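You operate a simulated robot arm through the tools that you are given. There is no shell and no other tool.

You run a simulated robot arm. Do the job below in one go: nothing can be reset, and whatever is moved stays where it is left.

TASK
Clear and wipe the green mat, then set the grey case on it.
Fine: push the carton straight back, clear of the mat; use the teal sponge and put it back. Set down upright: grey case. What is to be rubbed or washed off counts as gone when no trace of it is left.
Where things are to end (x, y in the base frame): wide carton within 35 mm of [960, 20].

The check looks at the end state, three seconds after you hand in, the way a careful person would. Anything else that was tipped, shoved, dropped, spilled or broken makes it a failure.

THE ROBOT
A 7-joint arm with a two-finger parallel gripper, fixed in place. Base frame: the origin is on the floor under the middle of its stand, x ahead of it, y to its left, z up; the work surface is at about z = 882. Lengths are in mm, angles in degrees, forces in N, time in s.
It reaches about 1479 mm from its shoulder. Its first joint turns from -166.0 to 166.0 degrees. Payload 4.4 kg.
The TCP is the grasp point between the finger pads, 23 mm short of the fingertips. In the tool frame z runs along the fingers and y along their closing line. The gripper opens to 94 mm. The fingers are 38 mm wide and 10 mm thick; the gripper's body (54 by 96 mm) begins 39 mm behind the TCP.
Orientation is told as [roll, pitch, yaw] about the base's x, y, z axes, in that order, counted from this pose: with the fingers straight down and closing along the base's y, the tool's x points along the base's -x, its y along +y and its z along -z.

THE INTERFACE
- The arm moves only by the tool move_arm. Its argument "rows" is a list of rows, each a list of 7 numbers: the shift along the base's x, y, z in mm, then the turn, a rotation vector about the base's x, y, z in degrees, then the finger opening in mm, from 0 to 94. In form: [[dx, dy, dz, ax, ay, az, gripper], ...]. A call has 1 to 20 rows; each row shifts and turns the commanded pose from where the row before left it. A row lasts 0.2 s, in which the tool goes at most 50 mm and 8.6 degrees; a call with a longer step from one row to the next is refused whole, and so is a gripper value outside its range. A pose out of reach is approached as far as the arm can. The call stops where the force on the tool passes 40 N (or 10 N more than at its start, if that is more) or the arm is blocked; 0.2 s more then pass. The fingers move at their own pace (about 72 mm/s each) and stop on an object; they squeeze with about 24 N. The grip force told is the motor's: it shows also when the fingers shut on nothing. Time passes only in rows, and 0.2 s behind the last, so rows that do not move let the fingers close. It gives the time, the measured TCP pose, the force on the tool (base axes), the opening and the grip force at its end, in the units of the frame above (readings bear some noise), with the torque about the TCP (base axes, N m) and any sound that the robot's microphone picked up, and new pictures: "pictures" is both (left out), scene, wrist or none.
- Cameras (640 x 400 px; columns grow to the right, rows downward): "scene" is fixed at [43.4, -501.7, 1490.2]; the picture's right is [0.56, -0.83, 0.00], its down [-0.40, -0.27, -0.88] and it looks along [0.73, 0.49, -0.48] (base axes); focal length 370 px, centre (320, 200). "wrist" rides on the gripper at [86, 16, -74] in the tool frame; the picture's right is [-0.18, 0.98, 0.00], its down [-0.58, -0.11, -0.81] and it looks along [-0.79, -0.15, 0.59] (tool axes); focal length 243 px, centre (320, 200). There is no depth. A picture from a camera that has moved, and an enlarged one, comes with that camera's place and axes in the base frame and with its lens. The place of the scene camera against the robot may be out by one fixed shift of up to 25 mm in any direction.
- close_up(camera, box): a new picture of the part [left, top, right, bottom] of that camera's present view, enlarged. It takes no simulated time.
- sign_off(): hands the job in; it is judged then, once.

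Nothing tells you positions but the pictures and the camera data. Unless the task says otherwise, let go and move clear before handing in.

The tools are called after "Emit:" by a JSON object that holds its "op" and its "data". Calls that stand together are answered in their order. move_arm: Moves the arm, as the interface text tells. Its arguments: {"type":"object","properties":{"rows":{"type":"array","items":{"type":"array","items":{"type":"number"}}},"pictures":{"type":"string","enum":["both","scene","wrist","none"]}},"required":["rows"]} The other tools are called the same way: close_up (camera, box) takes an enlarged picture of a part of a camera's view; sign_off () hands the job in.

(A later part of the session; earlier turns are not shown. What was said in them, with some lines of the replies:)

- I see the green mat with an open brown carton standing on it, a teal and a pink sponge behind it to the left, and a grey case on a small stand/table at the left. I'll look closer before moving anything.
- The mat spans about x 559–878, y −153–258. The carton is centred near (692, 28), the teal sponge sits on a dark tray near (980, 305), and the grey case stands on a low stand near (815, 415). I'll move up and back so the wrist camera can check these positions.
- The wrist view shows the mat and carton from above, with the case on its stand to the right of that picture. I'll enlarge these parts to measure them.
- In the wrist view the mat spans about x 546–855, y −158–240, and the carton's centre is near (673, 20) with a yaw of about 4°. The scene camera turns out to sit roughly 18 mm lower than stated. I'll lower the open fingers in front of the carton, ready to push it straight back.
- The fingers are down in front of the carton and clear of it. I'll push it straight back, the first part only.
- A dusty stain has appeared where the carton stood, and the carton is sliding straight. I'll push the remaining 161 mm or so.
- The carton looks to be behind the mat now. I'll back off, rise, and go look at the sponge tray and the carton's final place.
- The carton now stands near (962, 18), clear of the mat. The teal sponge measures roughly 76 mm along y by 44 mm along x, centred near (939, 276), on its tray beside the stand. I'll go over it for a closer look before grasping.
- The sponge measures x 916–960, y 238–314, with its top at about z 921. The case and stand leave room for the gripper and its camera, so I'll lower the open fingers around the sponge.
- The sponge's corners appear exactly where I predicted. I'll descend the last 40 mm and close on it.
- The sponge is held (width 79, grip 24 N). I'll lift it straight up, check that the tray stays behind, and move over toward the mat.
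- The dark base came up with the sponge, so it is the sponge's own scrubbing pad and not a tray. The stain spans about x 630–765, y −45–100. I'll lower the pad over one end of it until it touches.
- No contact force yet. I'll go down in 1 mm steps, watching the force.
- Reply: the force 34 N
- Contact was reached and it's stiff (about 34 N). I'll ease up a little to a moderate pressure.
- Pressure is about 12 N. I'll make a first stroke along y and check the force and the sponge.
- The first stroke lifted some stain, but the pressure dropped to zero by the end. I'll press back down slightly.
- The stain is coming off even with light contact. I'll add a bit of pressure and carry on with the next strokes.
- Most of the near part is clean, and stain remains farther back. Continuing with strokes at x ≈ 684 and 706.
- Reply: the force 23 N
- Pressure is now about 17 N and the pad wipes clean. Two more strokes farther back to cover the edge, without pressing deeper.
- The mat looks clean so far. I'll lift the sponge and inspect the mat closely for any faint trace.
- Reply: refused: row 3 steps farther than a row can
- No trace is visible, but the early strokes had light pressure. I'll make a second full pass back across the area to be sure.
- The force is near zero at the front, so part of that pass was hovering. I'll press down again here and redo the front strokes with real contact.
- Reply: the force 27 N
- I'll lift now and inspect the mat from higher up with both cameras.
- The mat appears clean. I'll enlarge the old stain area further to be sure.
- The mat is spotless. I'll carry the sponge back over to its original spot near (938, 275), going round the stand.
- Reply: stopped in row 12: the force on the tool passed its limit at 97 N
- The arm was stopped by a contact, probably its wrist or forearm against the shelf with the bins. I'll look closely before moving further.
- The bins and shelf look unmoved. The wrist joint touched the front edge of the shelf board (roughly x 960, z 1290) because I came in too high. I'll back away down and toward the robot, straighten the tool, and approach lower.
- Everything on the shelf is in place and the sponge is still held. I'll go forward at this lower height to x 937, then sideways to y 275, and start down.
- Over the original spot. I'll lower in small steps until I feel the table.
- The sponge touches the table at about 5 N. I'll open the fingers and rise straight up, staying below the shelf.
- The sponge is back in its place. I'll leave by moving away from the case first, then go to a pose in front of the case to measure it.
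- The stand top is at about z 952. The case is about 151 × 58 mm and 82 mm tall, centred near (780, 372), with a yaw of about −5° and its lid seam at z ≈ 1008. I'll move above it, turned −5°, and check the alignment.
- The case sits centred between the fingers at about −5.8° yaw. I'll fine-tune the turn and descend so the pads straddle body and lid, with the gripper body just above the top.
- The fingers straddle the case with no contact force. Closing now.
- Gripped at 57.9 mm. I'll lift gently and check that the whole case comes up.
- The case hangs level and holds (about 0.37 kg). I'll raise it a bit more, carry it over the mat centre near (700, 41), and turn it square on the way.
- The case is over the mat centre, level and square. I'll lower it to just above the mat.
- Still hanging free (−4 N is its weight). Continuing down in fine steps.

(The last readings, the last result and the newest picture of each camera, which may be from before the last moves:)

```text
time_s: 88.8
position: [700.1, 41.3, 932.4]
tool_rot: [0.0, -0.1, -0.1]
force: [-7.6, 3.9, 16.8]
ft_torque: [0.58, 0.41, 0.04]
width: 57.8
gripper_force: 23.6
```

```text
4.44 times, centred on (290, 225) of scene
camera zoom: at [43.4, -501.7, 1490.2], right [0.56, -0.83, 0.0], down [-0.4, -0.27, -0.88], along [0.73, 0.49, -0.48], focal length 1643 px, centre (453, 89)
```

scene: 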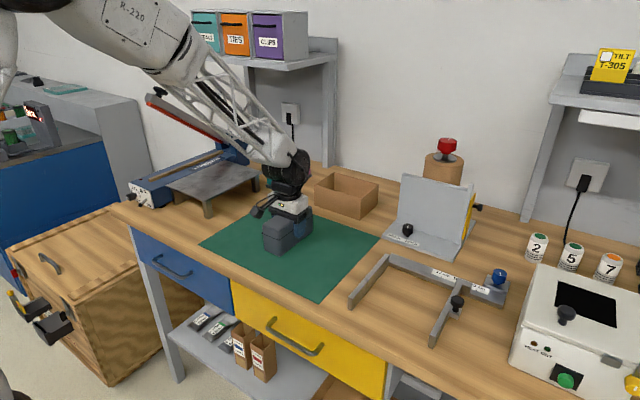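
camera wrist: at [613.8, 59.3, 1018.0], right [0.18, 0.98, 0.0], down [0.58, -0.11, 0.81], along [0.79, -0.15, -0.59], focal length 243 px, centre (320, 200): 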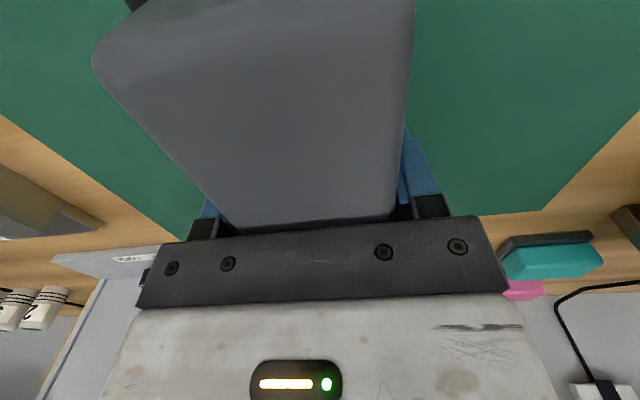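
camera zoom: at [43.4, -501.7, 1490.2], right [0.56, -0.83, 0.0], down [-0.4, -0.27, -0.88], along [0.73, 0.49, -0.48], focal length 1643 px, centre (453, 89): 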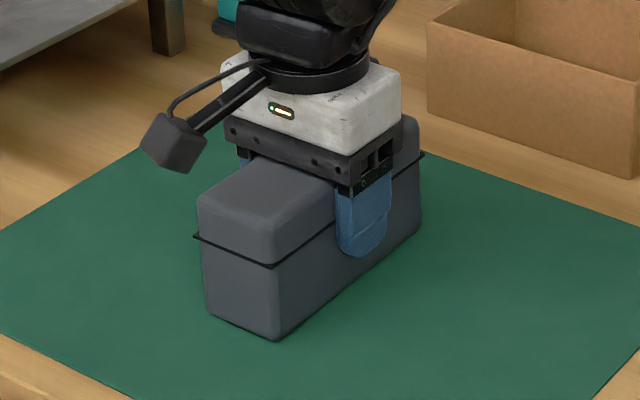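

The case is resting on the mat. I'll ease the pressure off and open the fingers.

Emit:
{"op": "move_arm", "data": {"rows": [[0, 0, 0.7, 0, 0, 0, 40], [0, 0, 0, 0, 0, 0, 40], [0, 0, 0, 0, 0, 0, 66], [0, 0, 0, 0, 0, 0, 80], [0, 0, 0, 0, 0, 0, 94], [0, 0, 0, 0, 0, 0, 94]]}}

```text
time_s: 90.2
position: [700.8, 41.5, 932.4]
tool_rot: [-0.1, 0.0, 0.0]
force: [0.2, 0.4, -0.2]
ft_torque: [-0.03, -0.01, 0.01]
width: 93.9
gripper_force: 0.1
camera wrist: at [613.8, 58.6, 1007.0], right [0.18, 0.98, 0.0], down [0.58, -0.11, 0.81], along [0.79, -0.15, -0.59], focal length 243 px, centre (320, 200)
```

scene: 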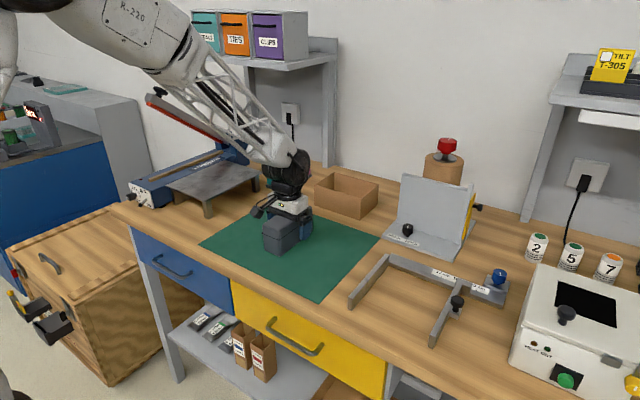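
wrist: 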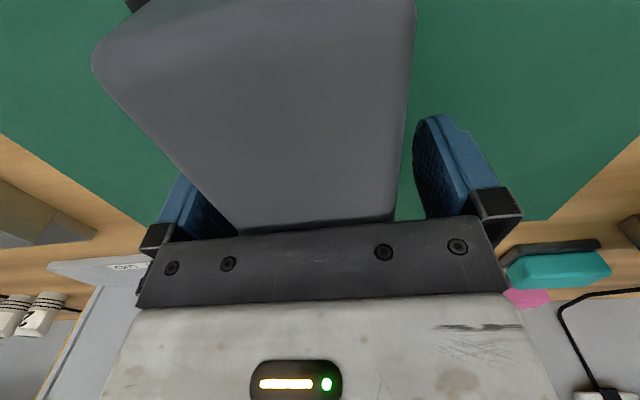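

Released and the case stays put. I'll rise straight up, then back away for a final check.

Emit:
{"op": "move_arm", "data": {"rows": [[0, 0, 15, 0, 0, 0, 94], [0, 0, 40, 0, 0, 0, 94], [0, 0, 45, 0, 0, 0, 94], [0, 0, 45, 0, 0, 0, 94], [-20, 0, 45, 0, 0, 0, 94], [-40, 0, 25, 0, 0, 0, 94], [-40, 0, 20, 0, 0, 0, 94], [-40, 0, 15, 0, 0, 0, 94], [-40, 0, 10, 0, 0, 0, 94], [-30, 0, 10, 0, 0, 0, 94], [0, 0, 0, 0, 0, 0, 94]]}}

Emit:
{"op": "close_up", "data": {"camera": "scene", "box": [190, 150, 400, 310]}}

Emit:
{"op": "close_up", "data": {"camera": "wrist", "box": [150, 0, 500, 220]}}

Emit:
{"op": "close_up", "data": {"camera": "scene", "box": [110, 0, 360, 220]}}

```text
time_s: 92.6
position: [491.4, 41.5, 1200.9]
tool_rot: [-0.2, 0.0, 0.1]
force: [0.7, -0.4, 0.2]
ft_torque: [-0.04, 0.04, -0.04]
width: 94.0
gripper_force: 0.0
camera wrist: at [404.3, 59.1, 1275.8], right [0.18, 0.98, 0.0], down [0.58, -0.11, 0.81], along [0.79, -0.15, -0.59], focal length 243 px, centre (320, 200)
```

scene: 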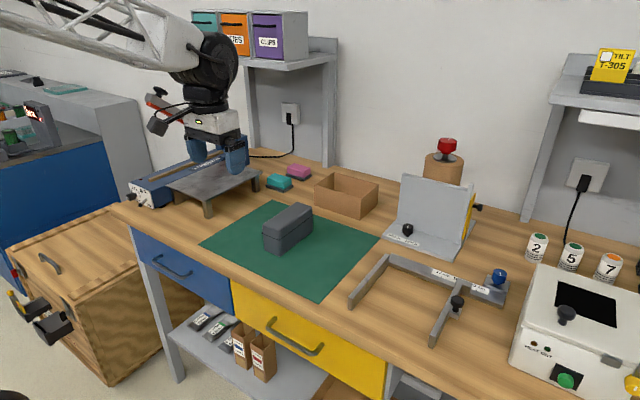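
wrist: 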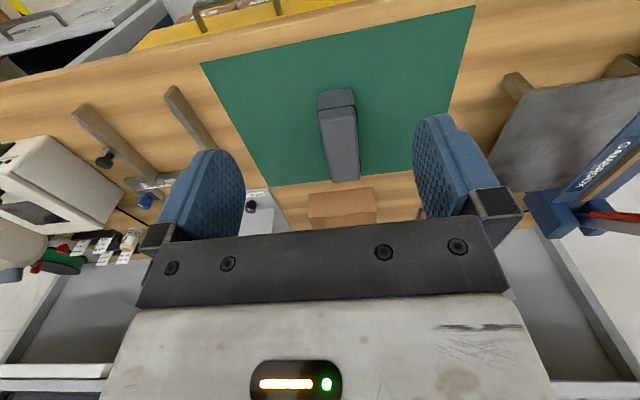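

```text
2.50 times, centred on (295, 230) of scene
camera zoom: at [43.4, -501.7, 1490.2], right [0.56, -0.83, 0.0], down [-0.4, -0.27, -0.88], along [0.73, 0.49, -0.48], focal length 924 px, centre (382, 125)
```

zoom: 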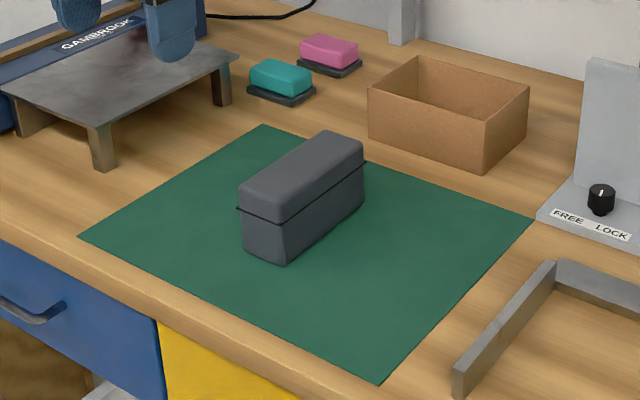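

```text
1.82 times, centred on (325, 110) of wrist
camera zoom: at [404.3, 59.1, 1275.8], right [0.18, 0.98, 0.0], down [0.58, -0.11, 0.81], along [0.79, -0.15, -0.59], focal length 441 px, centre (311, 364)
```

zoom: 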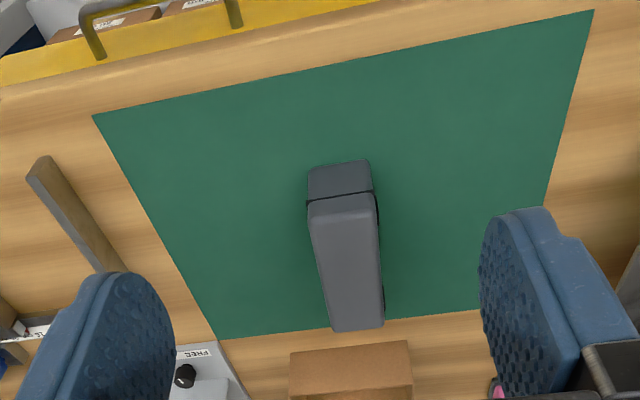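

```text
1.82 times, centred on (235, 110) of scene
camera zoom: at [43.4, -501.7, 1490.2], right [0.56, -0.83, 0.0], down [-0.4, -0.27, -0.88], along [0.73, 0.49, -0.48], focal length 672 px, centre (474, 364)
```

zoom: 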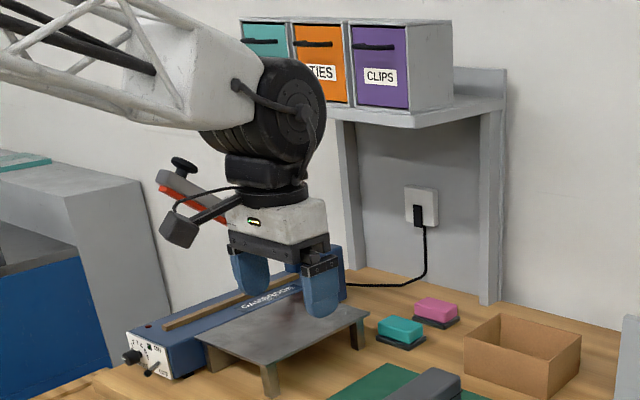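

The mat is clean and the grey case stands upright at its centre. The carton is clear of the mat at about (960, 20), the teal sponge is back in its spot, and the shelf and everything else look undisturbed. The gripper is open and clear, so I'm handing in.

Emit:
{"op": "sign_off", "data": {}}

```text
The job is handed in.
```

The job is handed in: the green mat is cleared and wiped, and the grey case stands upright near its centre.

- **Carton:** I pushed it straight back. By the wrist camera its centre is at about (959, 21), within 35 mm of the target and clear of the mat.
- **Stain:** A dusty patch showed up under where the carton had been. I went over it more than once with the teal sponge, and enlarged views showed no trace left.
- **Sponge:** The dark base I first took for a tray is the sponge's own pad, and it came up with it. I put the sponge back within a few millimetres of its original spot.
- **Grey case:** I moved it from its stand to about (700, 41) and squared it to the mat. It stayed put when I let go.

While I was carrying the sponge back, the arm was stopped by a 97 N force, probably its wrist touching the front edge of the wall shelf. I backed off and came in lower. The shelf and its bins looked unmoved in close-ups right after and at the end, and nothing else appeared shifted.
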